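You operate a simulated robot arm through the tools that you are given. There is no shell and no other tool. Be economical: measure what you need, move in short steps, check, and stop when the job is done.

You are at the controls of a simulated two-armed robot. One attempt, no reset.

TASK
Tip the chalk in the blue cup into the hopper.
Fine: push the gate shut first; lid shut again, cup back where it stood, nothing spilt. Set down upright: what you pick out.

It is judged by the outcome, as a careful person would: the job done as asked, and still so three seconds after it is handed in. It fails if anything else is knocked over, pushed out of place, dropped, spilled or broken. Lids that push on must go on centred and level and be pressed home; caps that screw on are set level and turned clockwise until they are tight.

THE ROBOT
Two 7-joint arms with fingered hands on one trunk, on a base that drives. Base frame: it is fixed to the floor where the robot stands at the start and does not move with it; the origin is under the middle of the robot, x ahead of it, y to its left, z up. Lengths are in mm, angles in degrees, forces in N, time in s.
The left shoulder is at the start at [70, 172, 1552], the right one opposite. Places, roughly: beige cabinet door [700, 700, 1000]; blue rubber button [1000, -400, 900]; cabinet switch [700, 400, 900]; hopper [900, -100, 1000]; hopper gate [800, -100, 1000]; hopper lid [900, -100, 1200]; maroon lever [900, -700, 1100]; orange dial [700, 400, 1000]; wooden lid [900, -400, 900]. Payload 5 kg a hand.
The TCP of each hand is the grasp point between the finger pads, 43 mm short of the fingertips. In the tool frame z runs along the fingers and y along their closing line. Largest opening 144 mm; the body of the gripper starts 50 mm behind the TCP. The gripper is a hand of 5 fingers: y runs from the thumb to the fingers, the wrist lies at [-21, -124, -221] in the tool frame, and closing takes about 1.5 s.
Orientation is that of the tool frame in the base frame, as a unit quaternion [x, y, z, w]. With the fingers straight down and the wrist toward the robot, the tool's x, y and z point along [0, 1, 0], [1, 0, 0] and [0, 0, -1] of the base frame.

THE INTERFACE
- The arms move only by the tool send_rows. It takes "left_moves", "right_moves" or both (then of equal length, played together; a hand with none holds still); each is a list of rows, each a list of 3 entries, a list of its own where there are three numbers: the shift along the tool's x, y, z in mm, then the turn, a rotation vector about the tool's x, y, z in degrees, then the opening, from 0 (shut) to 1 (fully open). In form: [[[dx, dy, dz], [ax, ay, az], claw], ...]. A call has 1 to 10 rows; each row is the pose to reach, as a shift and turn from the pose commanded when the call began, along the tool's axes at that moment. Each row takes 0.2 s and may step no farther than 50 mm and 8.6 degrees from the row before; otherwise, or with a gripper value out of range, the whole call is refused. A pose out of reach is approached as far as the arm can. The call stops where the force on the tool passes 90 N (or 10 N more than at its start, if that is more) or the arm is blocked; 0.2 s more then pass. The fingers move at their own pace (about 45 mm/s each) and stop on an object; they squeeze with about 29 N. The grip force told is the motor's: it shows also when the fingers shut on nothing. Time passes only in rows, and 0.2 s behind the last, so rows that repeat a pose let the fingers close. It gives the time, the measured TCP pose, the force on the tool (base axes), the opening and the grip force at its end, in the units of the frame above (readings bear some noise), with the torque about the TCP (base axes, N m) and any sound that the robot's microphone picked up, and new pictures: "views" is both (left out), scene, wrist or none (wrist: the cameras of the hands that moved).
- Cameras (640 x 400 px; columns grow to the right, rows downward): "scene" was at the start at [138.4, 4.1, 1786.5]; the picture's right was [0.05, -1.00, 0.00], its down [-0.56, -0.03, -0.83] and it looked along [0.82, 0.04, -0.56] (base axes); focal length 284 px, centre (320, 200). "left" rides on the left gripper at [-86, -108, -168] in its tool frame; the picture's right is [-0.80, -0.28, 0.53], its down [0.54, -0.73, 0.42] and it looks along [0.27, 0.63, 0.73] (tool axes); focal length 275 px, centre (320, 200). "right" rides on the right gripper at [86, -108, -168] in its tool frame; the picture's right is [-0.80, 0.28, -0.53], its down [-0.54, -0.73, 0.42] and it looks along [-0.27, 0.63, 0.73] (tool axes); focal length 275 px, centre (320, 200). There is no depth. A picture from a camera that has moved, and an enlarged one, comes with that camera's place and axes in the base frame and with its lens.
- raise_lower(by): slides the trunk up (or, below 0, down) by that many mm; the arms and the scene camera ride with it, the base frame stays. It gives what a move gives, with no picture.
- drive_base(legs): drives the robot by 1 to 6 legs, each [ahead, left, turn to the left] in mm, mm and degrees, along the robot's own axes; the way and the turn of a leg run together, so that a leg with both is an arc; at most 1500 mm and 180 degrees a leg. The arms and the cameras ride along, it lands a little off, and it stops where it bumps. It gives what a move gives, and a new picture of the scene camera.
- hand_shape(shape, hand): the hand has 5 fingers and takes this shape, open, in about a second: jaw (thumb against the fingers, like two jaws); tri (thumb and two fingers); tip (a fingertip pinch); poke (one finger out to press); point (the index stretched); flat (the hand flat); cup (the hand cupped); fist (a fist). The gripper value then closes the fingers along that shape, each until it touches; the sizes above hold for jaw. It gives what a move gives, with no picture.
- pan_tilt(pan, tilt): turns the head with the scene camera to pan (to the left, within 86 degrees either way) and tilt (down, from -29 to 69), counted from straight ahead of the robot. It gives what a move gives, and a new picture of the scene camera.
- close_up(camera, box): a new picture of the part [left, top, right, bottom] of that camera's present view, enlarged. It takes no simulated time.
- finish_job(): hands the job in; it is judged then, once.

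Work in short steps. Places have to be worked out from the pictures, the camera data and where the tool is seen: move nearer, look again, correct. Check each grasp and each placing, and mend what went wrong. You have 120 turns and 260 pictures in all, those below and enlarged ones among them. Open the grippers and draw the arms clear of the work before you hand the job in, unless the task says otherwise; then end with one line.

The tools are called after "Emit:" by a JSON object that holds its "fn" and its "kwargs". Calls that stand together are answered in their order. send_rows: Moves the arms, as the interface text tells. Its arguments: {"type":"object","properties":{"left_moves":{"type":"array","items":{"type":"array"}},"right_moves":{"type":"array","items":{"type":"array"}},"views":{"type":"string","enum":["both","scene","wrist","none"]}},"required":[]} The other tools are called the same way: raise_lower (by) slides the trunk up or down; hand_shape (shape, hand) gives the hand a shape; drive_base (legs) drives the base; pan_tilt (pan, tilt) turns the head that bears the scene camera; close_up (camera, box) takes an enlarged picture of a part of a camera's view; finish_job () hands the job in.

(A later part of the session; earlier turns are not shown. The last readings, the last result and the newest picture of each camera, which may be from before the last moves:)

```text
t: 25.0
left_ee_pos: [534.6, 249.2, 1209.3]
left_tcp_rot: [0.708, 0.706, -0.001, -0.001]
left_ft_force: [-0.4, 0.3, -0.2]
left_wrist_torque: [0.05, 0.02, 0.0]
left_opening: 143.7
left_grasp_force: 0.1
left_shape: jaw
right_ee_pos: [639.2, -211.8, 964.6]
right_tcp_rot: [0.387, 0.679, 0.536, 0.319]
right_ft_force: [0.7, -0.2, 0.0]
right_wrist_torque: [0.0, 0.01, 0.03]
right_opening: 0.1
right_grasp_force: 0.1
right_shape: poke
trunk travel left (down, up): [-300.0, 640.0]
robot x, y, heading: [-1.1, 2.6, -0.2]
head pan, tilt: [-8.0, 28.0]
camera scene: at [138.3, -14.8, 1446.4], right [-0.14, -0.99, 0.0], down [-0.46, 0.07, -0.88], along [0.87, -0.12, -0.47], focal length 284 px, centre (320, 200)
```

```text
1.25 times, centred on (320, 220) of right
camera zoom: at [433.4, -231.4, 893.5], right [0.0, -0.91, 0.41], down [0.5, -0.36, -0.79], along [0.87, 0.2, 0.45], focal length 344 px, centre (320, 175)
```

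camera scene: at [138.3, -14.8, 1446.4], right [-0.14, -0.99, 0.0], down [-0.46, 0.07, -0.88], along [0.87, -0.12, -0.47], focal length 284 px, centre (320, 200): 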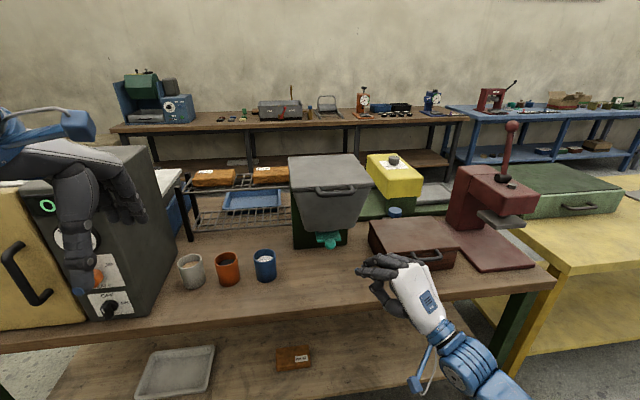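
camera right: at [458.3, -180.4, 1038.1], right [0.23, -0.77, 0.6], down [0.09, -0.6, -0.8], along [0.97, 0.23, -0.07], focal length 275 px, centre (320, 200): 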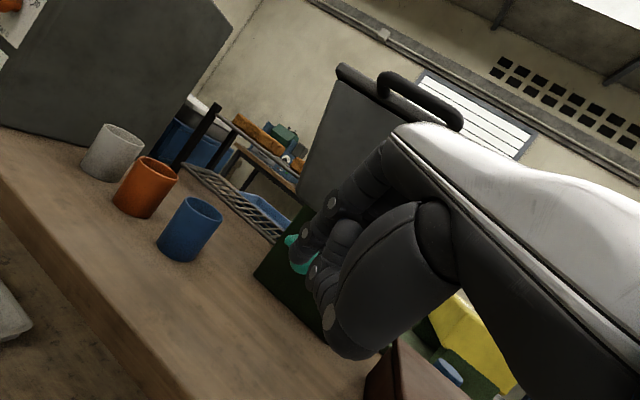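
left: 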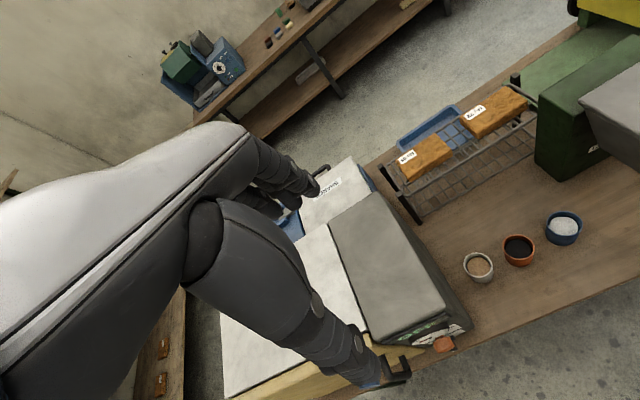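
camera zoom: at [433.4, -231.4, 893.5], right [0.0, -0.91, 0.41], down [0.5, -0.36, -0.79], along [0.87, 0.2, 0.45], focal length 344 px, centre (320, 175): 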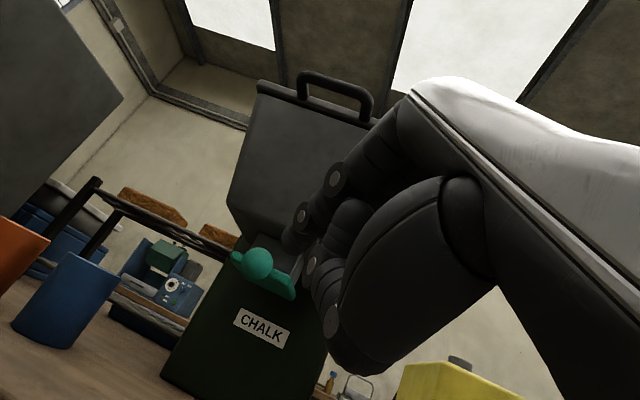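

Knob is at the same place with the plate lip close to the outlet; I'll confirm through the open hopper later. Now the lid: the handle bar is near (715, -132, 1152). Set the right hand to jaw and raise it in front of the handle.

Emit:
{"fn": "hand_shape", "kwargs": {"hand": "right", "shape": "jaw"}}

Emit:
{"fn": "send_rows", "kwargs": {"right_moves": [[[5, 37, -20], [-4, 0, 0], 1], [[10, 75, -40], [-8, 0, 0], 1], [[15, 112, -50], [-12, 0, 0], 1], [[20, 150, -40], [-12, 0, 0], 1], [[26, 187, -30], [-12, 0, 0], 1]]}}

```text
t: 25.9
left_ee_pos: [534.6, 250.6, 1208.2]
left_tcp_rot: [0.708, 0.706, 0.001, 0.0]
left_ft_force: [-0.5, 0.3, 1.0]
left_wrist_torque: [-0.01, 0.02, -0.04]
left_opening: 143.9
left_grasp_force: 0.1
left_shape: jaw
right_ee_pos: [638.6, -210.8, 965.3]
right_tcp_rot: [0.387, 0.679, 0.536, 0.319]
right_ft_force: [-0.3, 0.9, -1.3]
right_wrist_torque: [-0.01, 0.02, -0.02]
right_opening: 144.0
right_grasp_force: 0.1
right_shape: jaw
trunk travel left (down, up): [-300.0, 640.0]
robot x, y, heading: [-2.9, 1.6, -0.0]
head pan, tilt: [-8.0, 28.0]
```

```text
t: 27.1
left_ee_pos: [535.6, 252.8, 1208.0]
left_tcp_rot: [0.708, 0.706, 0.0, 0.0]
left_ft_force: [0.4, -0.7, -0.7]
left_wrist_torque: [0.0, 0.01, -0.01]
left_opening: 143.6
left_grasp_force: 0.1
left_shape: jaw
right_ee_pos: [636.3, -178.6, 1152.5]
right_tcp_rot: [0.352, 0.62, 0.603, 0.358]
right_ft_force: [0.7, 0.5, -0.1]
right_wrist_torque: [0.02, 0.0, 0.0]
right_opening: 144.0
right_grasp_force: 0.0
right_shape: jaw
trunk travel left (down, up): [-300.0, 640.0]
robot x, y, heading: [1.8, 3.0, 0.3]
head pan, tilt: [-8.0, 28.0]
camera scene: at [139.1, -12.2, 1446.3], right [-0.14, -0.99, 0.0], down [-0.47, 0.07, -0.88], along [0.87, -0.12, -0.47], focal length 284 px, centre (320, 200)
camera right: at [447.0, -190.0, 1044.2], right [-0.07, -0.95, 0.31], down [0.63, -0.28, -0.72], along [0.77, 0.15, 0.62], focal length 275 px, centre (320, 200)
```

scene: 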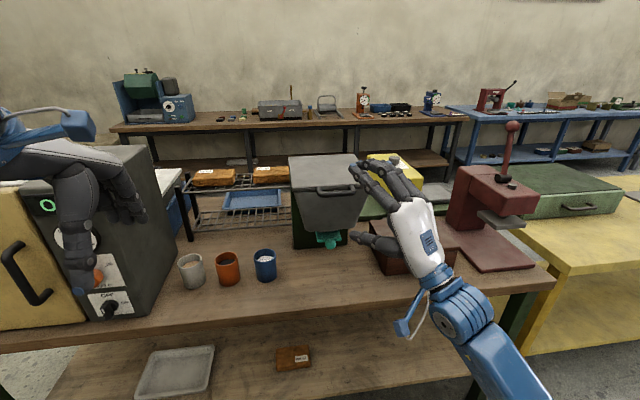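
right: 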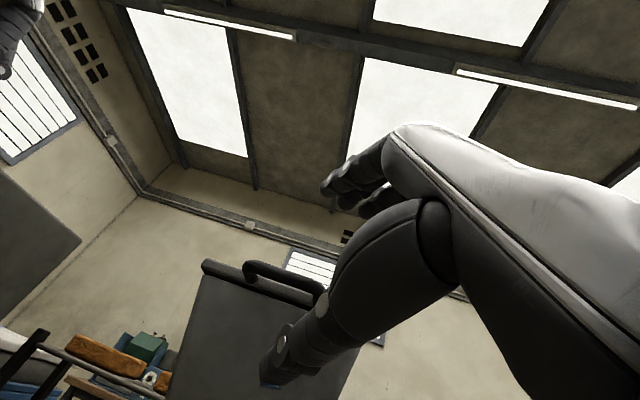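

Jaw is level, bar lies straight along tool z about 85 mm ahead. Advance 75 mm with open hand.

Emit:
{"fn": "send_rows", "kwargs": {"right_moves": [[[1, 0, 30], [0, 0, 0], 1], [[2, 0, 55], [0, 0, 0], 1], [[3, 0, 78], [0, 0, 0], 1]], "views": "wrist"}}

Emit:
{"fn": "close_up", "kwargs": {"camera": "scene", "box": [270, 130, 430, 240]}}

```text
t: 27.9
left_ee_pos: [536.1, 251.9, 1207.9]
left_tcp_rot: [0.708, 0.707, -0.001, 0.0]
left_ft_force: [0.7, -0.4, -0.3]
left_wrist_torque: [0.0, 0.06, 0.0]
left_opening: 143.8
left_grasp_force: 0.0
left_shape: jaw
right_ee_pos: [702.2, -137.3, 1150.2]
right_tcp_rot: [0.352, 0.619, 0.603, 0.359]
right_ft_force: [1.1, -0.4, 0.5]
right_wrist_torque: [0.02, -0.01, -0.03]
right_opening: 143.8
right_grasp_force: 0.0
right_shape: jaw
trunk travel left (down, up): [-300.0, 640.0]
robot x, y, heading: [-0.9, 2.4, -0.1]
head pan, tilt: [-8.0, 28.0]
camera right: at [512.8, -148.7, 1042.6], right [-0.07, -0.95, 0.31], down [0.63, -0.28, -0.72], along [0.77, 0.15, 0.62], focal length 275 px, centre (320, 200)
```

right: 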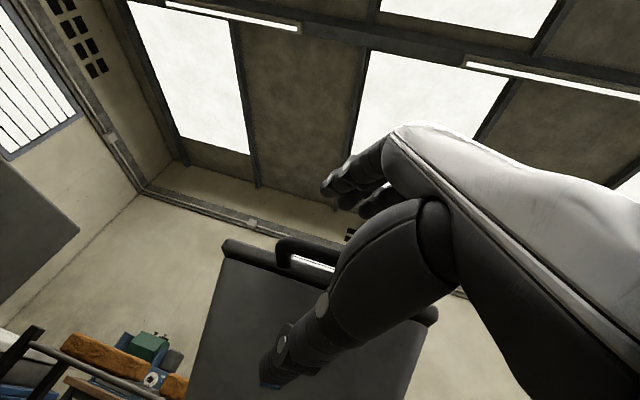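

```text
3.64 times, centred on (350, 185) of scene
camera zoom: at [139.4, -12.5, 1446.3], right [-0.14, -0.99, 0.0], down [-0.47, 0.07, -0.88], along [0.87, -0.12, -0.47], focal length 1033 px, centre (211, 254)
```

zoom: 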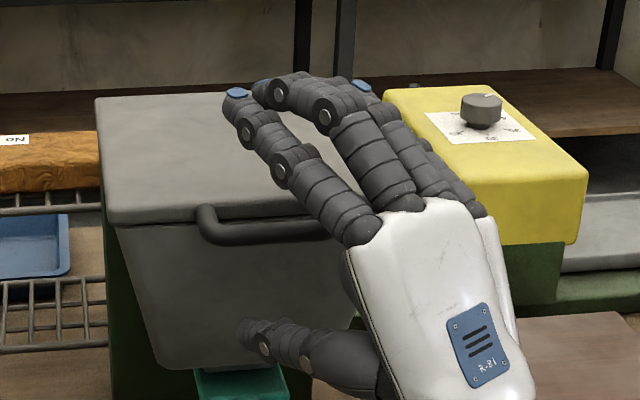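

Bar sits at about (718, y -92…-171, 1150), between the fingers. Advance 14 mm more, then close on the bar.

Emit:
{"fn": "send_rows", "kwargs": {"right_moves": [[[0, 0, 14], [0, 0, 0], 1], [[0, 0, 14], [0, 0, 0], 0], [[0, 0, 14], [0, 0, 0], 0], [[0, 0, 14], [0, 0, 0], 0], [[0, 0, 14], [0, 0, 0], 0], [[0, 0, 14], [0, 0, 0], 0], [[0, 0, 14], [0, 0, 0], 0], [[0, 0, 14], [0, 0, 0], 0], [[0, 0, 14], [0, 0, 0], 0]], "views": "wrist"}}

Emit:
{"fn": "close_up", "kwargs": {"camera": "scene", "box": [270, 130, 430, 240]}}

```text
t: 29.9
left_ee_pos: [535.3, 250.1, 1208.6]
left_tcp_rot: [0.708, 0.706, 0.0, 0.0]
left_ft_force: [0.3, 0.6, -0.2]
left_wrist_torque: [-0.01, -0.01, -0.04]
left_opening: 143.7
left_grasp_force: 0.0
left_shape: jaw
right_ee_pos: [714.2, -131.1, 1152.1]
right_tcp_rot: [0.351, 0.619, 0.604, 0.358]
right_ft_force: [0.0, 0.0, 2.1]
right_wrist_torque: [-0.05, -0.14, -0.03]
right_opening: 1.8
right_grasp_force: 15.5
right_shape: jaw
trunk travel left (down, up): [-300.0, 640.0]
robot x, y, heading: [-3.2, 2.3, -0.1]
head pan, tilt: [-8.0, 28.0]
camera right: at [524.1, -142.4, 1043.2], right [-0.07, -0.95, 0.31], down [0.64, -0.28, -0.72], along [0.77, 0.15, 0.62], focal length 275 px, centre (320, 200)
```

right: 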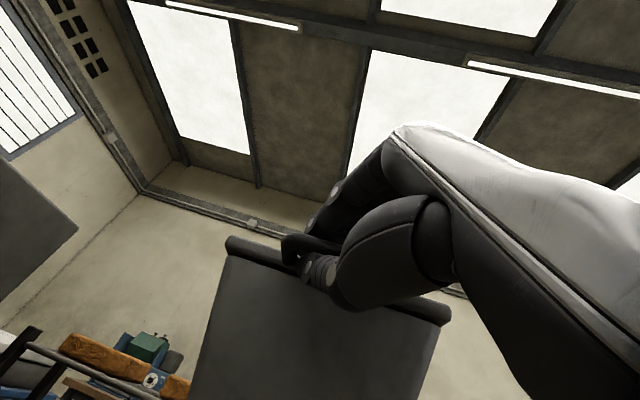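

```text
3.64 times, centred on (350, 185) of scene
camera zoom: at [138.3, -12.9, 1446.5], right [-0.14, -0.99, 0.0], down [-0.46, 0.07, -0.88], along [0.87, -0.12, -0.47], focal length 1033 px, centre (211, 254)
```

zoom: 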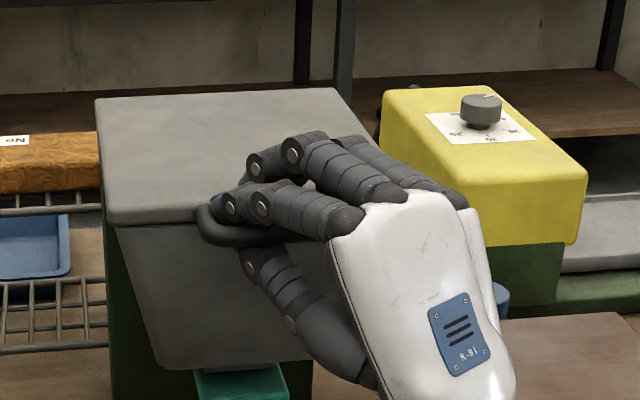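

Fingers are hooked through the handle with the thumb below. Lift along the hinge arc (hinge ≈ x 987, z 1130) by about 24°.

Emit:
{"fn": "send_rows", "kwargs": {"right_moves": [[[-1.4, 19, 1.5], [-3.5, 0, -2], 0], [[-3.4, 37.5, 4], [-7, 0, -4], 0], [[-6.1, 55.8, 7.8], [-10.5, 0, -6], 0], [[-9.4, 73.9, 12.6], [-14, 0, -8], 0], [[-13.3, 91.4, 18.5], [-17.4, 0, -10], 0], [[-17.8, 108.5, 25.5], [-20.8, 0, -12], 0]], "views": "scene"}}

Emit:
{"fn": "close_up", "kwargs": {"camera": "scene", "box": [270, 100, 430, 210]}}

```text
t: 31.3
left_ee_pos: [535.9, 247.9, 1207.8]
left_tcp_rot: [0.708, 0.707, 0.0, -0.002]
left_ft_force: [0.4, 0.1, -0.7]
left_wrist_torque: [0.0, 0.01, 0.02]
left_opening: 144.1
left_grasp_force: 0.0
left_shape: jaw
right_ee_pos: [747.1, -135.4, 1257.3]
right_tcp_rot: [0.216, 0.533, 0.665, 0.476]
right_ft_force: [-7.3, -21.4, -13.9]
right_wrist_torque: [-1.27, 3.58, 0.2]
right_opening: 0.3
right_grasp_force: 29.0
right_shape: jaw
trunk travel left (down, up): [-300.0, 640.0]
robot x, y, heading: [-0.1, -2.5, -0.3]
head pan, tilt: [-8.0, 28.0]
camera scene: at [140.3, -16.2, 1446.1], right [-0.14, -0.99, 0.0], down [-0.47, 0.07, -0.88], along [0.87, -0.12, -0.47], focal length 284 px, centre (320, 200)
```

scene: 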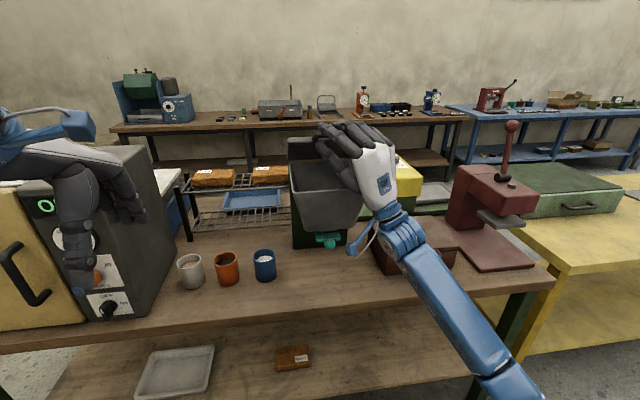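

```text
3.64 times, centred on (350, 155) of scene
camera zoom: at [140.3, -16.2, 1446.1], right [-0.14, -0.99, 0.0], down [-0.47, 0.07, -0.88], along [0.87, -0.12, -0.47], focal length 1033 px, centre (211, 364)
```

zoom: 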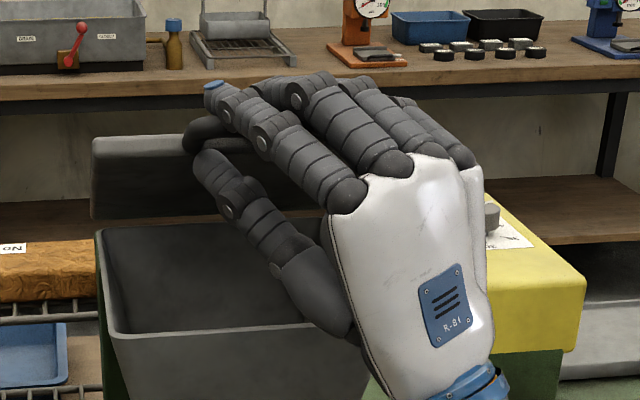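

Lid is up ~25°. Continue along the arc to ~60°.

Emit:
{"fn": "send_rows", "kwargs": {"right_moves": [[[-11.9, 16.2, 19.9], [-4.3, 0, -2.5], 0], [[-24.7, 30, 41.2], [-8.6, 0, -5], 0], [[-38, 41.1, 63.6], [-12.9, 0, -7.5], 0], [[-51.8, 49.3, 87], [-17.2, 0, -10], 0], [[-65.9, 54.7, 110.9], [-21.5, 0, -12.5], 0], [[-80.1, 57.2, 135.4], [-25.8, 0, -15], 0]], "views": "scene"}}

Emit:
{"fn": "close_up", "kwargs": {"camera": "scene", "box": [260, 60, 460, 240]}}

```text
t: 32.4
left_ee_pos: [530.2, 243.3, 1210.3]
left_tcp_rot: [0.71, 0.704, 0.001, 0.0]
left_ft_force: [1.2, -0.3, -0.3]
left_wrist_torque: [-0.05, 0.09, -0.01]
left_opening: 143.9
left_grasp_force: 0.0
left_shape: jaw
right_ee_pos: [801.9, -143.9, 1361.8]
right_tcp_rot: [0.081, 0.434, 0.708, 0.552]
right_ft_force: [-51.9, -25.2, 12.3]
right_wrist_torque: [-5.83, 11.92, 0.4]
right_opening: 1.5
right_grasp_force: 28.9
right_shape: jaw
trunk travel left (down, up): [-300.0, 640.0]
robot x, y, heading: [-4.8, 0.1, -0.6]
head pan, tilt: [-8.0, 28.0]
stopped in row 5 (right hand): the force on the tool passed its limit at 215 N (the readings are from after the stop); the commanded pose is now the measured one
camera scene: at [129.6, -17.1, 1447.4], right [-0.15, -0.99, 0.0], down [-0.46, 0.07, -0.88], along [0.87, -0.13, -0.47], focal length 284 px, centre (320, 200)
```

scene: 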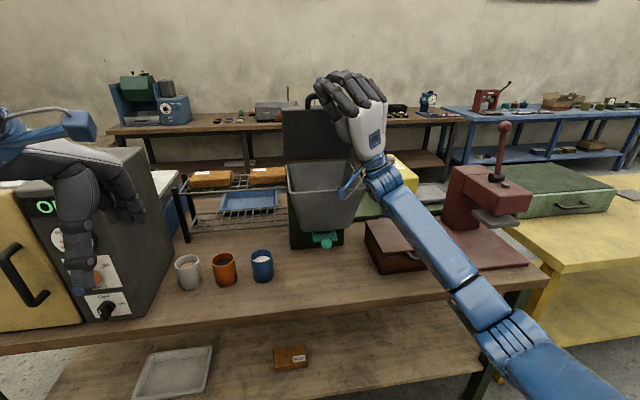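

```text
2.22 times, centred on (360, 150) of scene
camera zoom: at [129.6, -17.1, 1447.4], right [-0.15, -0.99, 0.0], down [-0.46, 0.07, -0.88], along [0.87, -0.13, -0.47], focal length 631 px, centre (231, 311)
```

zoom: 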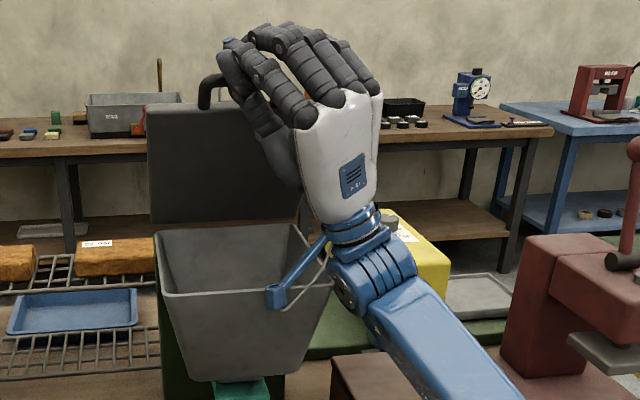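

I see the error: the lid's front swings up toward the back, so the hand should pitch down with it, not up — the grip is twisted ~90°. I'll loosen the fingers a bit and rotate the hand nose-down in place around the bar.

Emit:
{"fn": "send_rows", "kwargs": {"right_moves": [[[0, 0, 0], [0, 0, 0], 0.25], [[0, -2, 0], [4, 0, 2.5], 0.25], [[0, -5, 0], [10, 0, 6.2], 0.25], [[0, -8, -1], [16, 0, 9.9], 0.25], [[1, -11, -1], [22, 0, 13.6], 0.25], [[1, -15, -2], [28, 0, 17.3], 0.25], [[2, -19, -3], [34, 0, 21], 0.25], [[2, -24, -4], [40, 0, 24.7], 0.25]], "views": "scene"}}

Emit:
{"fn": "close_up", "kwargs": {"camera": "scene", "box": [260, 60, 460, 240]}}

```text
t: 34.2
left_ee_pos: [532.0, 247.9, 1209.7]
left_tcp_rot: [0.709, 0.705, 0.0, 0.001]
left_ft_force: [-0.2, -0.9, 0.6]
left_wrist_torque: [0.01, 0.0, 0.05]
left_opening: 143.7
left_grasp_force: 0.1
left_shape: jaw
right_ee_pos: [819.1, -137.8, 1338.8]
right_tcp_rot: [0.354, 0.622, 0.615, 0.331]
right_ft_force: [-6.6, -1.9, 15.6]
right_wrist_torque: [-0.13, -1.32, -0.3]
right_opening: 36.1
right_grasp_force: 0.0
right_shape: jaw
trunk travel left (down, up): [-300.0, 640.0]
robot x, y, heading: [-5.6, -0.4, -0.3]
head pan, tilt: [-8.0, 28.0]
camera scene: at [133.0, -13.8, 1447.0], right [-0.15, -0.99, 0.0], down [-0.46, 0.07, -0.88], along [0.87, -0.13, -0.47], focal length 284 px, centre (320, 200)
```

scene: 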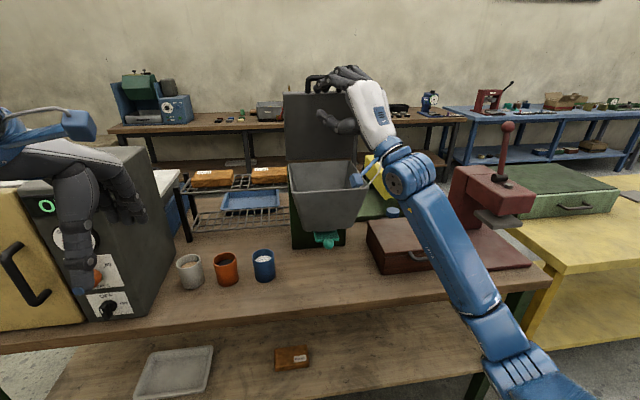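

```text
2.22 times, centred on (360, 150) of scene
camera zoom: at [133.0, -13.8, 1447.0], right [-0.15, -0.99, 0.0], down [-0.46, 0.07, -0.88], along [0.87, -0.13, -0.47], focal length 631 px, centre (231, 311)
```

zoom: 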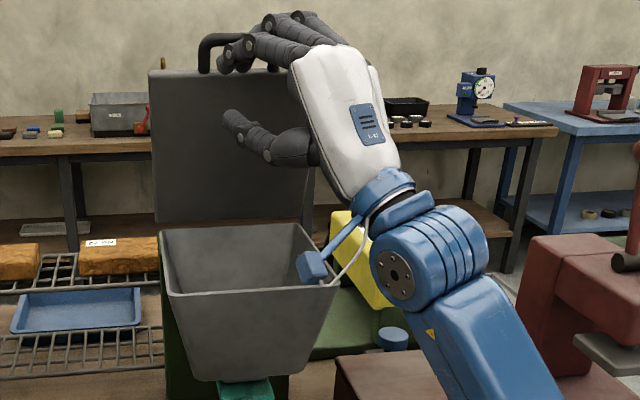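

The lid now stands at roughly 70°. Check the wrist view to see where the bar is in the hand.

Emit:
{"fn": "close_up", "kwargs": {"camera": "right", "box": [0, 0, 640, 400]}}

Emit:
{"fn": "close_up", "kwargs": {"camera": "scene", "box": [280, 50, 400, 140]}}

```text
1.00 times, centred on (320, 200) of right (not enlarged: the box is as wide or as high as the picture)
camera zoom: at [628.0, -153.0, 1235.0], right [-0.02, -0.96, 0.28], down [0.62, -0.23, -0.75], along [0.78, 0.16, 0.6], focal length 275 px, centre (320, 200)
```

zoom: 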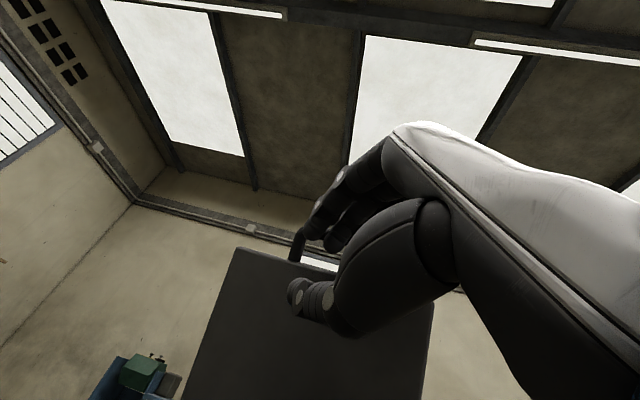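

```text
4.44 times, centred on (340, 95) of scene
camera zoom: at [133.0, -13.8, 1447.0], right [-0.15, -0.99, 0.0], down [-0.46, 0.07, -0.88], along [0.87, -0.13, -0.47], focal length 1263 px, centre (231, 667)
```

zoom: 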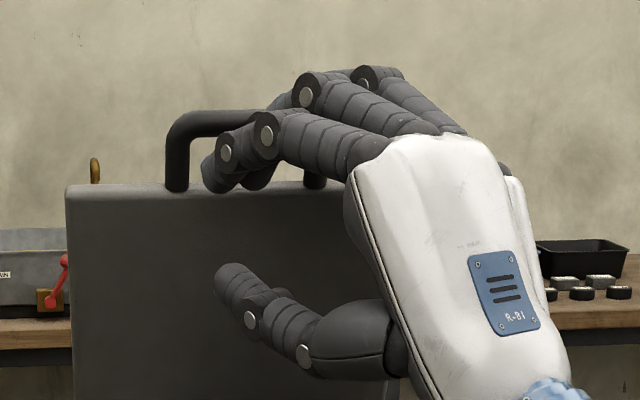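

Fingers drape over the bar, thumb against the inner face. Push the hand forward 45 mm and up a little to see how the lid responds.

Emit:
{"fn": "send_rows", "kwargs": {"right_moves": [[[-8, 5, 13], [0, 0, 0], 0.25], [[-16, 10, 25], [0, 0, 0], 0.25], [[-24, 13, 38], [0, 0, 0], 0.25]], "views": "none"}}

Emit:
{"fn": "close_up", "kwargs": {"camera": "scene", "box": [260, 60, 460, 240]}}

```text
t: 35.0
left_ee_pos: [532.5, 248.3, 1208.8]
left_tcp_rot: [0.709, 0.705, 0.0, 0.0]
left_ft_force: [-0.5, -0.2, -0.3]
left_wrist_torque: [-0.01, 0.04, 0.03]
left_opening: 143.8
left_grasp_force: 0.0
left_shape: jaw
right_ee_pos: [866.3, -137.0, 1349.2]
right_tcp_rot: [0.354, 0.623, 0.614, 0.33]
right_ft_force: [-3.0, -1.1, 21.8]
right_wrist_torque: [-0.27, -1.49, -0.08]
right_opening: 36.2
right_grasp_force: 0.1
right_shape: jaw
trunk travel left (down, up): [-300.0, 640.0]
robot x, y, heading: [-2.9, -1.3, -0.1]
head pan, tilt: [-8.0, 28.0]
```

```text
2.22 times, centred on (360, 150) of scene
camera zoom: at [134.1, -13.6, 1446.8], right [-0.15, -0.99, 0.0], down [-0.46, 0.07, -0.88], along [0.87, -0.13, -0.47], focal length 631 px, centre (231, 311)
```

zoom: 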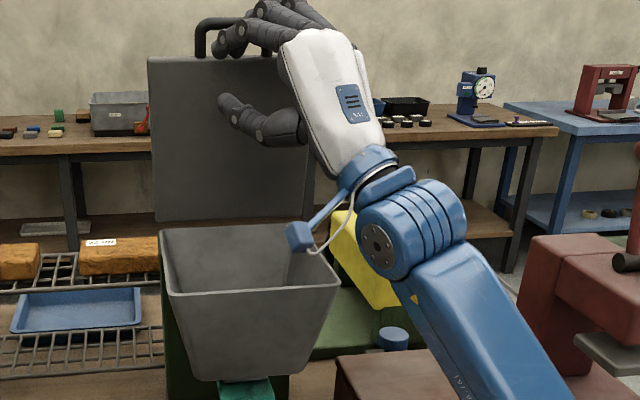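

Lid follows, now ~80–85°. Push further forward past vertical.

Emit:
{"fn": "send_rows", "kwargs": {"right_moves": [[[-8, 5, 13], [0, 0, 0], 0.25], [[-16, 10, 25], [0, 0, 0], 0.25], [[-24, 12, 38], [0, 0, 0], 0.25], [[-32, 12, 51], [0, 0, 0], 0.25], [[-40, 12, 64], [0, 0, 0], 0.25]], "views": "none"}}

Emit:
{"fn": "close_up", "kwargs": {"camera": "scene", "box": [260, 60, 460, 240]}}

```text
t: 36.2
left_ee_pos: [535.1, 246.7, 1208.8]
left_tcp_rot: [0.709, 0.706, -0.001, 0.0]
left_ft_force: [-0.6, -0.4, 0.3]
left_wrist_torque: [0.0, -0.01, 0.01]
left_opening: 144.0
left_grasp_force: 0.0
left_shape: jaw
right_ee_pos: [945.7, -137.3, 1353.0]
right_tcp_rot: [0.356, 0.623, 0.613, 0.33]
right_ft_force: [-0.5, -1.5, 1.2]
right_wrist_torque: [0.03, -0.06, -0.09]
right_opening: 36.1
right_grasp_force: 0.0
right_shape: jaw
trunk travel left (down, up): [-300.0, 640.0]
robot x, y, heading: [-5.6, 0.4, -0.5]
head pan, tilt: [-8.0, 28.0]
```

```text
2.22 times, centred on (360, 150) of scene
camera zoom: at [136.5, -14.3, 1446.4], right [-0.15, -0.99, 0.0], down [-0.46, 0.07, -0.88], along [0.87, -0.13, -0.47], focal length 631 px, centre (231, 311)
```

zoom: 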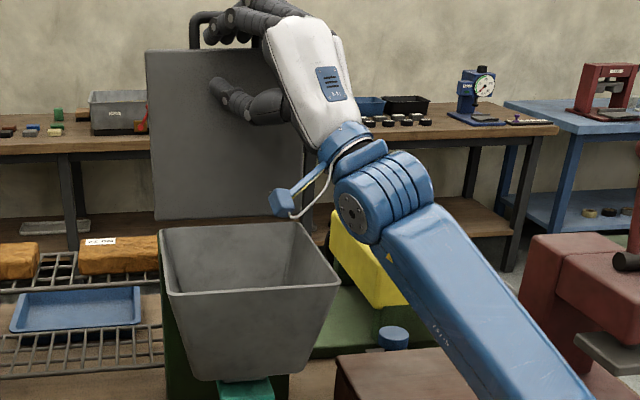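

No force on the hand now. Open the hand fully and draw back slightly, to see if the lid stays.

Emit:
{"fn": "send_rows", "kwargs": {"right_moves": [[[0, 0, 0], [0, 0, 0], 0.6], [[0, 4, 0], [0, 0, 0], 1], [[0, 8, 0], [0, 0, 0], 1], [[0, 12, 0], [0, 0, 0], 1], [[6, 14, -10], [0, 0, 0], 1], [[16, 14, -25], [0, 0, 0], 1], [[26, 14, -42], [0, 0, 0], 1]], "views": "none"}}

Emit:
{"fn": "close_up", "kwargs": {"camera": "scene", "box": [260, 60, 460, 240]}}

```text
t: 37.8
left_ee_pos: [534.9, 246.8, 1209.0]
left_tcp_rot: [0.709, 0.705, -0.001, 0.0]
left_ft_force: [-0.1, 0.5, 0.0]
left_wrist_torque: [0.01, -0.05, -0.03]
left_opening: 144.2
left_grasp_force: 0.0
left_shape: jaw
right_ee_pos: [896.8, -137.4, 1370.0]
right_tcp_rot: [0.355, 0.623, 0.614, 0.33]
right_ft_force: [-0.8, -0.6, -0.7]
right_wrist_torque: [-0.01, 0.0, 0.0]
right_opening: 143.7
right_grasp_force: 0.0
right_shape: jaw
trunk travel left (down, up): [-300.0, 640.0]
robot x, y, heading: [-5.2, -0.3, -0.3]
head pan, tilt: [-8.0, 28.0]
```

```text
2.22 times, centred on (360, 150) of scene
camera zoom: at [136.3, -14.4, 1446.5], right [-0.15, -0.99, 0.0], down [-0.46, 0.07, -0.88], along [0.87, -0.13, -0.47], focal length 631 px, centre (231, 311)
```

zoom: 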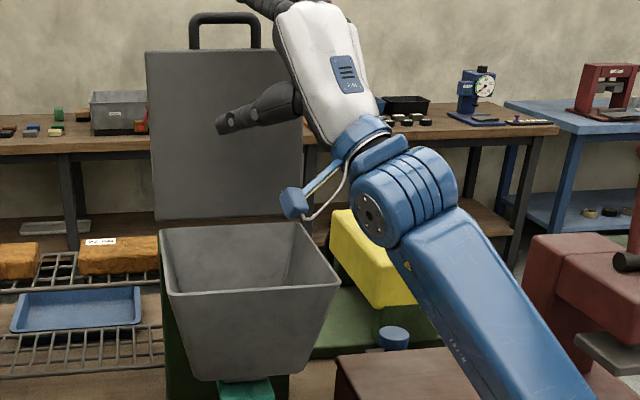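

The lid stays open by itself. Withdraw the right hand back and to the right, then raise the trunk to look into the hopper and verify the gate.

Emit:
{"fn": "send_rows", "kwargs": {"right_moves": [[[9, -1, -41], [0, 0, 0], 1], [[18, -2, -82], [0, 0, 0], 1], [[27, -3, -123], [0, 0, 0], 1], [[36, -4, -164], [0, 0, 0], 1], [[45, -5, -205], [0, 0, 0], 1], [[54, -6, -246], [0, 0, 0], 1], [[60, -8, -290], [0, 0, 0], 1]], "views": "none"}}

Emit:
{"fn": "raise_lower", "kwargs": {"by": 300}}

Emit:
{"fn": "pan_tilt", "kwargs": {"pan": -8, "tilt": 40}}

Emit:
{"fn": "close_up", "kwargs": {"camera": "scene", "box": [270, 90, 430, 230]}}

```text
t: 39.4
left_ee_pos: [534.1, 247.7, 1208.3]
left_tcp_rot: [0.709, 0.706, 0.001, -0.001]
left_ft_force: [-1.0, -1.0, 0.2]
left_wrist_torque: [0.04, -0.03, 0.02]
left_opening: 143.7
left_grasp_force: 0.0
left_shape: jaw
right_ee_pos: [617.4, -243.1, 1371.8]
right_tcp_rot: [0.355, 0.623, 0.614, 0.33]
right_ft_force: [-1.3, -0.8, 1.1]
right_wrist_torque: [0.0, 0.06, 0.03]
right_opening: 143.8
right_grasp_force: 0.1
right_shape: jaw
trunk travel left (down, up): [-300.0, 640.0]
robot x, y, heading: [-3.0, -4.5, -0.3]
head pan, tilt: [-8.0, 28.0]
```

```text
t: 42.4
left_ee_pos: [534.7, 248.0, 1508.7]
left_tcp_rot: [0.71, 0.705, 0.0, -0.001]
left_ft_force: [-0.3, -1.0, -0.4]
left_wrist_torque: [0.01, 0.02, 0.01]
left_opening: 144.0
left_grasp_force: 0.0
left_shape: jaw
right_ee_pos: [619.7, -241.7, 1670.7]
right_tcp_rot: [0.355, 0.623, 0.614, 0.329]
right_ft_force: [-0.6, 0.0, -0.7]
right_wrist_torque: [0.03, 0.01, -0.01]
right_opening: 143.8
right_grasp_force: 0.1
right_shape: jaw
trunk travel left (down, up): [-600.0, 340.0]
robot x, y, heading: [0.5, -1.5, -0.2]
head pan, tilt: [-8.0, 28.0]
```

```text
t: 43.2
left_ee_pos: [534.4, 247.3, 1507.8]
left_tcp_rot: [0.709, 0.705, 0.0, -0.001]
left_ft_force: [-0.1, 0.7, -0.6]
left_wrist_torque: [0.0, -0.02, 0.01]
left_opening: 143.9
left_grasp_force: 0.1
left_shape: jaw
right_ee_pos: [620.4, -242.0, 1671.7]
right_tcp_rot: [0.355, 0.624, 0.614, 0.329]
right_ft_force: [0.1, 0.1, -0.1]
right_wrist_torque: [-0.03, 0.02, -0.02]
right_opening: 143.8
right_grasp_force: 0.0
right_shape: jaw
trunk travel left (down, up): [-600.0, 340.0]
robot x, y, heading: [-0.5, -1.2, -0.7]
head pan, tilt: [-8.0, 40.0]
camera scene: at [130.9, -13.4, 1727.9], right [-0.15, -0.99, 0.0], down [-0.64, 0.09, -0.77], along [0.76, -0.11, -0.64], focal length 284 px, centre (320, 200)
```

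scene: 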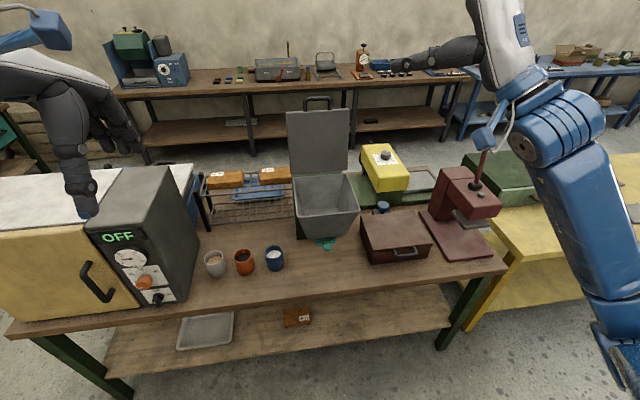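

```text
2.86 times, centred on (350, 160) of scene
camera zoom: at [130.9, -13.4, 1727.9], right [-0.15, -0.99, 0.0], down [-0.64, 0.09, -0.77], along [0.76, -0.11, -0.64], focal length 812 px, centre (234, 314)
```

zoom: 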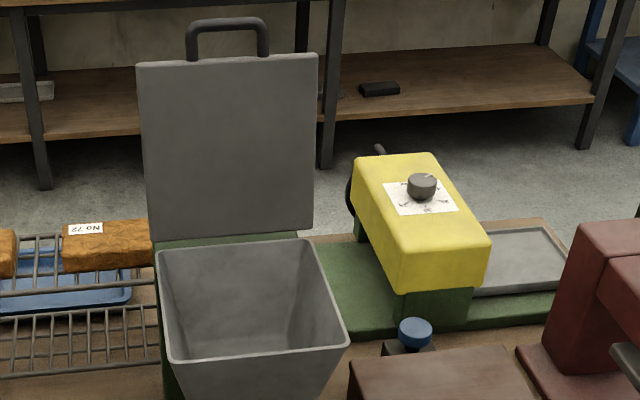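

Nothing visible in the upper hopper. Look down at the cup contents and the gate.

Emit:
{"fn": "close_up", "kwargs": {"camera": "scene", "box": [200, 235, 350, 290]}}

Emit:
{"fn": "close_up", "kwargs": {"camera": "left", "box": [320, 0, 640, 400]}}

```text
4.27 times, centred on (275, 262) of scene
camera zoom: at [130.9, -13.4, 1727.9], right [-0.15, -0.99, 0.0], down [-0.64, 0.09, -0.77], along [0.76, -0.11, -0.64], focal length 1212 px, centre (512, -67)
```

zoom: 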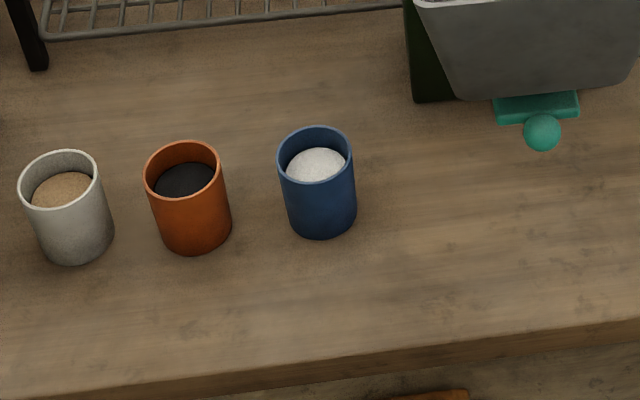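

```text
1.00 times, centred on (480, 200) of left (not enlarged: the box is as wide or as high as the picture)
camera zoom: at [427.0, 162.4, 1676.5], right [-0.29, -0.79, -0.53], down [-0.72, 0.55, -0.42], along [0.63, 0.26, -0.73], focal length 275 px, centre (160, 200)
```

zoom: 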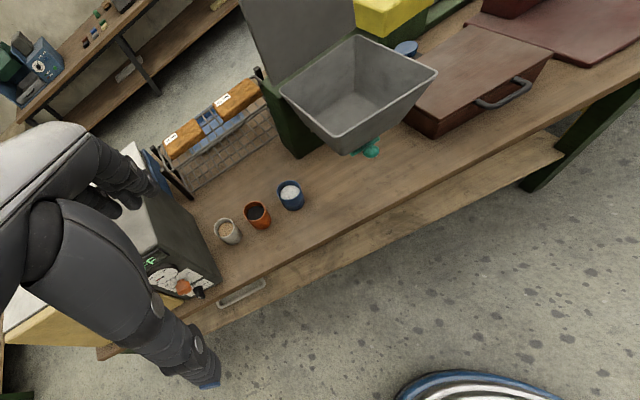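

Hopper and cup are clear. The right of the blue cup is free, so I'll use the right hand for the cup and tip it leftward into the hopper. First pull the left hand back, drive 200 mm left, lower the trunk again.

Emit:
{"fn": "send_rows", "kwargs": {"left_moves": [[[0, -40, 0], [0, 0, 0], 1], [[0, -80, 0], [0, 0, 0], 1], [[0, -120, 0], [0, 0, 0], 1], [[0, -150, 0], [0, 0, 0], 1]], "views": "none"}}

Emit:
{"fn": "drive_base", "kwargs": {"legs": [[0, 200, 0]]}}

Emit:
{"fn": "raise_lower", "kwargs": {"by": -300}}

```text
t: 44.2
left_ee_pos: [417.2, 250.8, 1545.7]
left_tcp_rot: [0.709, 0.705, -0.001, -0.002]
left_ft_force: [-0.8, -0.2, 0.4]
left_wrist_torque: [-0.02, -0.05, 0.02]
left_opening: 143.9
left_grasp_force: 0.0
left_shape: jaw
left hand out of reach, approached as far as the arm can: row 3, 4
right_ee_pos: [618.7, -242.8, 1671.1]
right_tcp_rot: [0.356, 0.623, 0.613, 0.33]
right_ft_force: [-0.7, -0.1, 0.2]
right_wrist_torque: [-0.02, -0.02, 0.0]
right_opening: 143.8
right_grasp_force: 0.1
right_shape: jaw
trunk travel left (down, up): [-600.0, 340.0]
robot x, y, heading: [-0.7, 0.4, -0.6]
head pan, tilt: [-8.0, 40.0]
```

```text
t: 45.8
left_ee_pos: [419.9, 446.3, 1545.3]
left_tcp_rot: [0.709, 0.706, 0.001, -0.002]
left_ft_force: [0.4, -1.3, -0.2]
left_wrist_torque: [0.06, 0.0, -0.01]
left_opening: 144.0
left_grasp_force: 0.1
left_shape: jaw
right_ee_pos: [621.2, -48.4, 1670.7]
right_tcp_rot: [0.355, 0.623, 0.615, 0.329]
right_ft_force: [0.5, -1.8, 0.3]
right_wrist_torque: [0.03, 0.0, 0.07]
right_opening: 143.6
right_grasp_force: 0.0
right_shape: jaw
trunk travel left (down, up): [-600.0, 340.0]
robot x, y, heading: [-3.2, 197.9, -0.5]
head pan, tilt: [-8.0, 40.0]
camera scene: at [132.1, 180.5, 1727.8], right [-0.15, -0.99, 0.0], down [-0.64, 0.1, -0.77], along [0.76, -0.11, -0.64], focal length 284 px, centre (320, 200)
```

scene: 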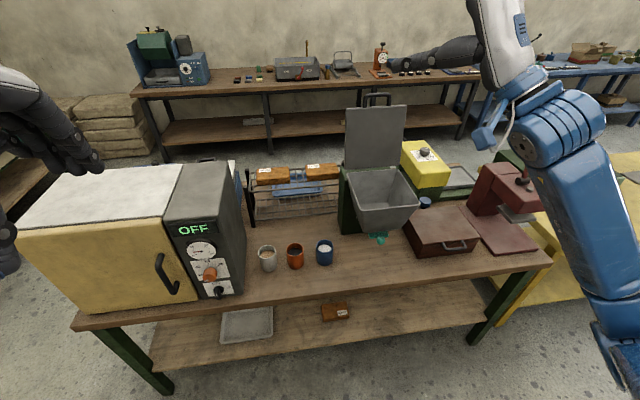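

```text
t: 48.8
left_ee_pos: [418.0, 450.6, 1245.1]
left_tcp_rot: [0.709, 0.705, -0.001, -0.001]
left_ft_force: [-0.2, 0.8, 0.5]
left_wrist_torque: [0.0, -0.02, 0.0]
left_opening: 144.1
left_grasp_force: 0.1
left_shape: jaw
right_ee_pos: [620.6, -41.4, 1370.7]
right_tcp_rot: [0.355, 0.624, 0.614, 0.329]
right_ft_force: [0.0, -0.2, 0.1]
right_wrist_torque: [0.0, 0.04, -0.02]
right_opening: 143.7
right_grasp_force: 0.0
right_shape: jaw
trunk travel left (down, up): [-300.0, 640.0]
robot x, y, heading: [-1.3, 197.0, -0.7]
head pan, tilt: [-8.0, 40.0]
```

Now roll the right hand ~85° about its z so its closing line becomes horizontal (thumb left, fingers right), descending part-way in front of the table.

Emit:
{"fn": "send_rows", "kwargs": {"right_moves": [[[0, -15, 0], [0, 0, 8.5], 0.7], [[0, -30, 0], [0, 0, 17], 0.7], [[0, -45, 0], [0, 0, 25.5], 0.7], [[0, -60, 0], [0, 0, 34], 0.7], [[0, -75, 0], [0, 0, 42.5], 0.7], [[0, -90, 0], [0, 0, 51], 0.7], [[0, -105, 0], [0, 0, 59.5], 0.7], [[0, -120, 0], [0, 0, 68], 0.7], [[0, -135, 0], [0, 0, 76.5], 0.7], [[0, -150, 0], [0, 0, 85], 0.7]]}}

```text
t: 50.6
left_ee_pos: [420.3, 448.3, 1245.2]
left_tcp_rot: [0.71, 0.704, -0.001, -0.002]
left_ft_force: [0.1, -0.5, 0.5]
left_wrist_torque: [0.03, 0.03, 0.01]
left_opening: 144.0
left_grasp_force: 0.0
left_shape: jaw
right_ee_pos: [650.4, -116.2, 1246.0]
right_tcp_rot: [0.643, 0.365, 0.673, 0.017]
right_ft_force: [-0.5, -0.3, -0.2]
right_wrist_torque: [0.02, 0.0, 0.04]
right_opening: 101.3
right_grasp_force: 0.0
right_shape: jaw
right hand out of reach, approached as far as the arm can: row 4, 5, 6, 7, 8, 9
trunk travel left (down, up): [-300.0, 640.0]
robot x, y, heading: [2.0, 198.8, -0.6]
head pan, tilt: [-8.0, 40.0]
stopped in row 9 (right hand): the arm was blocked; the commanded pose is now the measured one
camera scene: at [132.0, 183.6, 1427.9], right [-0.15, -0.99, 0.0], down [-0.64, 0.1, -0.77], along [0.76, -0.11, -0.64], focal length 284 px, centre (320, 200)
camera right: at [438.7, -73.4, 1278.7], right [-0.21, -0.85, -0.48], down [0.14, 0.46, -0.88], along [0.97, -0.25, 0.02], focal length 275 px, centre (320, 200)
```

scene: 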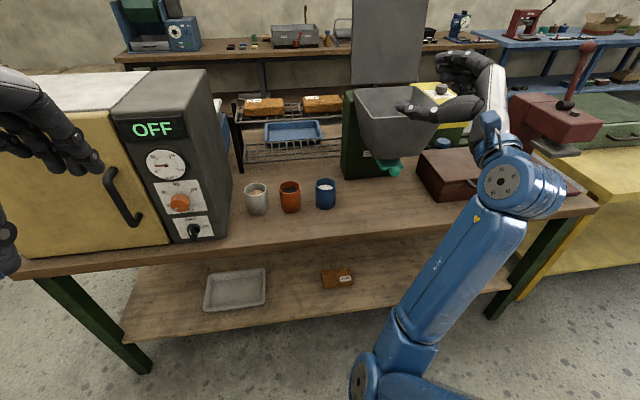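
right: 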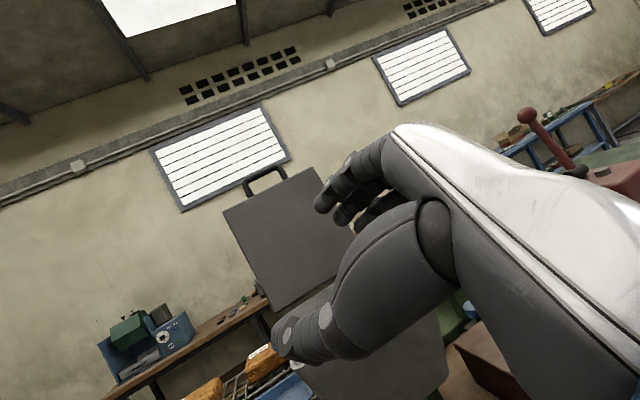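

Roll stopped at ~59°. A nose-down attitude (pitch ~45°, yaw 45° left, closing line horizontal) should suit this arm better; rotate into that.

Emit:
{"fn": "send_rows", "kwargs": {"right_moves": [[[0, -15, -2], [4.3, -5.7, 3.7], 0.7], [[-1, -29, -4], [8.6, -11.3, 7.4], 0.7], [[-1, -44, -6], [12.9, -17, 11.1], 0.7], [[-2, -58, -8], [17.1, -22.7, 14.8], 0.7], [[-2, -72, -10], [21.4, -28.3, 18.6], 0.7], [[-3, -87, -13], [25.7, -34, 22.3], 0.7]]}}

```text
t: 52.2
left_ee_pos: [419.4, 445.3, 1245.4]
left_tcp_rot: [0.711, 0.703, 0.0, -0.003]
left_ft_force: [-1.2, -0.1, -0.1]
left_wrist_torque: [0.1, -0.01, 0.02]
left_opening: 143.6
left_grasp_force: 0.1
left_shape: jaw
right_ee_pos: [582.1, 74.5, 1212.6]
right_tcp_rot: [0.783, 0.423, 0.363, -0.277]
right_ft_force: [0.4, -1.3, -0.4]
right_wrist_torque: [0.05, -0.01, 0.03]
right_opening: 100.9
right_grasp_force: 0.0
right_shape: jaw
right hand out of reach, approached as far as the arm can: row 1, 2, 3, 4, 5
trunk travel left (down, up): [-300.0, 640.0]
robot x, y, heading: [-4.3, 198.0, -0.7]
head pan, tilt: [-8.0, 40.0]
stopped in row 6 (right hand): the arm was blocked; the commanded pose is now the measured one
camera scene: at [131.6, 180.8, 1427.8], right [-0.15, -0.99, 0.0], down [-0.64, 0.1, -0.77], along [0.76, -0.11, -0.64], focal length 284 px, centre (320, 200)
camera right: at [463.7, 42.7, 1392.1], right [-0.23, -0.9, -0.36], down [-0.69, 0.42, -0.59], along [0.68, 0.11, -0.72], focal length 275 px, centre (320, 200)
```

scene: 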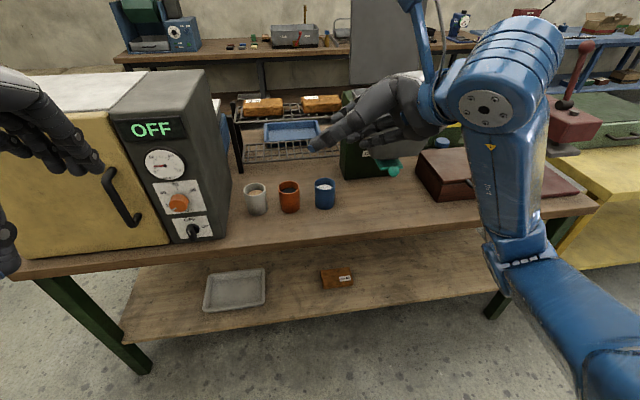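
right: 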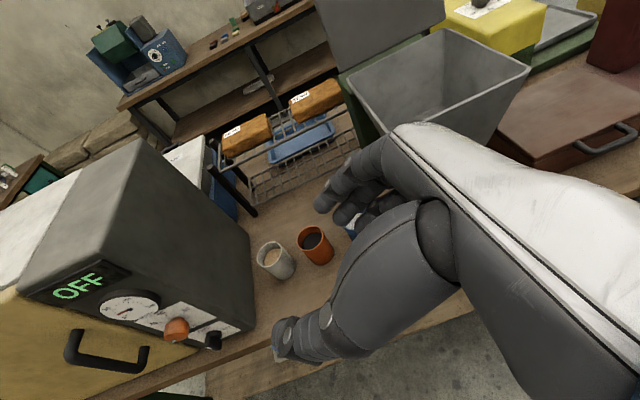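

The hand is now in a fine attitude: pointing left-down with a nearly horizontal closing line. Move above the blue cup (≈(832, 64, 985)) keeping this attitude.

Emit:
{"fn": "send_rows", "kwargs": {"right_moves": [[[-12, 31, 26], [0, 0, 0], 0.85], [[-24, 62, 52], [0, 0, 0], 0.85], [[-36, 94, 79], [0, 0, 0], 0.85], [[-48, 125, 105], [0, 0, 0], 0.85], [[-59, 156, 131], [0, 0, 0], 0.85], [[-71, 187, 157], [0, 0, 0], 0.85], [[-83, 219, 184], [0, 0, 0], 0.85], [[-95, 250, 210], [0, 0, 0], 0.85]]}}

```text
t: 54.0
left_ee_pos: [421.1, 450.1, 1244.3]
left_tcp_rot: [0.709, 0.705, -0.002, -0.002]
left_ft_force: [0.1, -1.1, -0.3]
left_wrist_torque: [0.02, 0.04, -0.01]
left_opening: 143.7
left_grasp_force: 0.0
left_shape: jaw
right_ee_pos: [832.5, 68.6, 980.2]
right_tcp_rot: [0.783, 0.424, 0.361, -0.276]
right_ft_force: [0.5, 0.3, -1.0]
right_wrist_torque: [0.04, 0.03, 0.02]
right_opening: 122.3
right_grasp_force: 0.1
right_shape: jaw
trunk travel left (down, up): [-300.0, 640.0]
robot x, y, heading: [0.5, 197.8, -0.6]
head pan, tilt: [-8.0, 40.0]
camera scene: at [133.2, 185.8, 1427.8], right [-0.15, -0.99, 0.0], down [-0.64, 0.1, -0.77], along [0.76, -0.11, -0.64], focal length 284 px, centre (320, 200)
camera right: at [714.9, 37.3, 1160.8], right [-0.23, -0.9, -0.36], down [-0.69, 0.41, -0.59], along [0.68, 0.11, -0.72], focal length 275 px, centre (320, 200)
```

scene: 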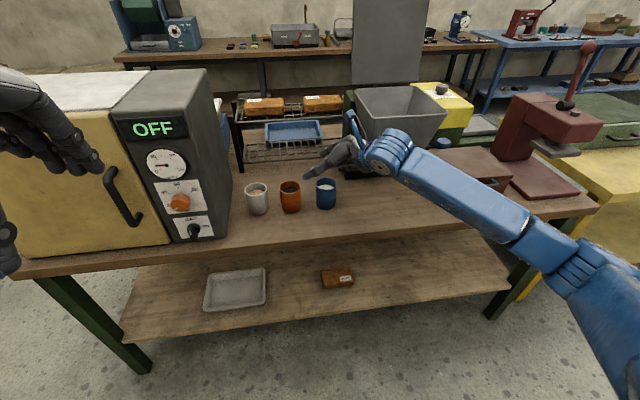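
right: 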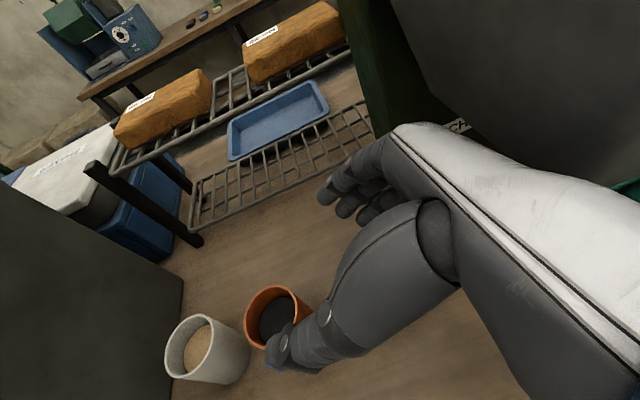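

Pose reached precisely. Close-ups to refine the cup position relative to the hand.

Emit:
{"fn": "close_up", "kwargs": {"camera": "scene", "box": [230, 130, 430, 255]}}

Emit:
{"fn": "close_up", "kwargs": {"camera": "left", "box": [320, 0, 640, 400]}}

```text
3.20 times, centred on (330, 192) of scene
camera zoom: at [133.2, 185.8, 1427.8], right [-0.15, -0.99, 0.0], down [-0.64, 0.1, -0.77], along [0.76, -0.11, -0.64], focal length 909 px, centre (288, 224)
```

zoom: 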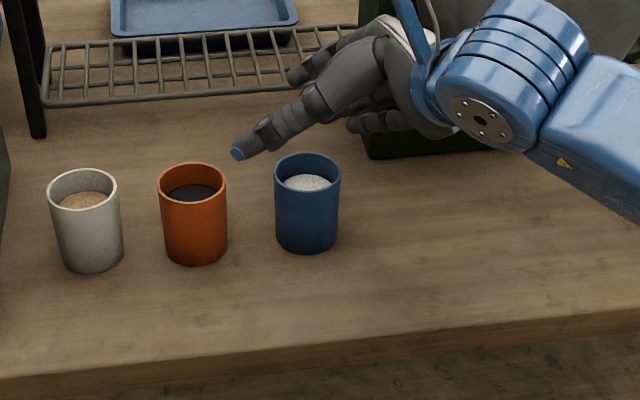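

```text
1.00 times, centred on (480, 200) of left (not enlarged: the box is as wide or as high as the picture)
camera zoom: at [313.0, 364.9, 1412.9], right [-0.29, -0.79, -0.53], down [-0.72, 0.55, -0.42], along [0.62, 0.26, -0.74], focal length 275 px, centre (160, 200)
```

zoom: 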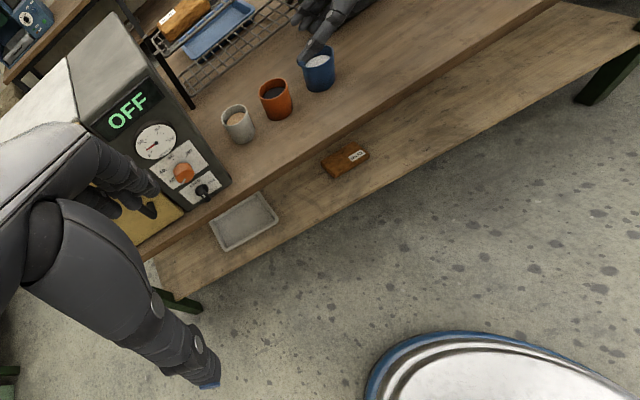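

Cup is at (850, 58), z 795–885. Shift 18/-10 mm and descend to TCP z≈900 first.

Emit:
{"fn": "send_rows", "kwargs": {"right_moves": [[[2, 20, -1], [0, 0, 0], 0.85], [[-15, 23, 11], [0, 0, 0], 0.85], [[-38, 27, 28], [0, 0, 0], 0.85], [[-62, 31, 45], [0, 0, 0], 0.85]], "views": "wrist"}}

Emit:
{"fn": "close_up", "kwargs": {"camera": "scene", "box": [260, 130, 420, 230]}}

```text
t: 55.0
left_ee_pos: [419.4, 449.7, 1244.2]
left_tcp_rot: [0.709, 0.705, -0.002, -0.002]
left_ft_force: [0.7, -0.9, -0.1]
left_wrist_torque: [0.01, -0.03, -0.01]
left_opening: 143.8
left_grasp_force: 0.1
left_shape: jaw
right_ee_pos: [850.2, 56.0, 902.3]
right_tcp_rot: [0.783, 0.424, 0.362, -0.275]
right_ft_force: [0.1, 0.3, 0.8]
right_wrist_torque: [-0.03, 0.01, 0.04]
right_opening: 122.3
right_grasp_force: 0.0
right_shape: jaw
trunk travel left (down, up): [-300.0, 640.0]
robot x, y, heading: [-4.7, 204.0, -0.6]
head pan, tilt: [-8.0, 40.0]
camera right: at [732.9, 24.5, 1082.2], right [-0.23, -0.9, -0.36], down [-0.69, 0.42, -0.59], along [0.68, 0.11, -0.72], focal length 275 px, centre (320, 200)
```

right: 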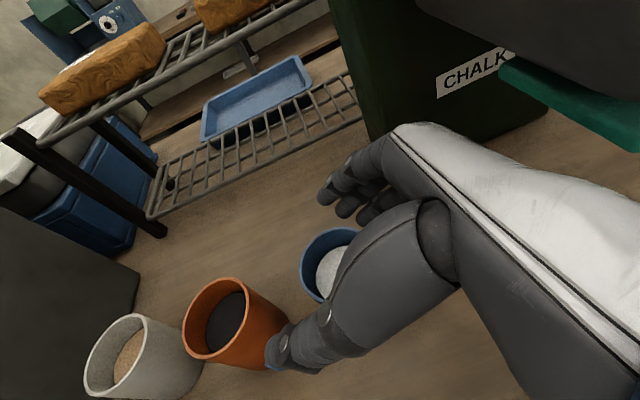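

```text
4.00 times, centred on (340, 180) of scene
camera zoom: at [132.6, 185.3, 1427.9], right [-0.15, -0.99, 0.0], down [-0.64, 0.1, -0.77], along [0.76, -0.11, -0.64], focal length 1136 px, centre (240, 280)
```

zoom: 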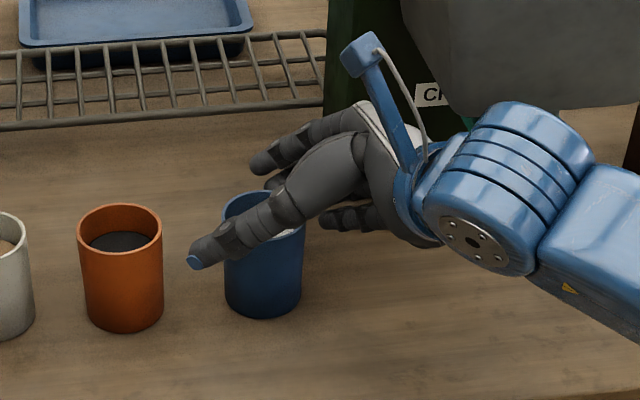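

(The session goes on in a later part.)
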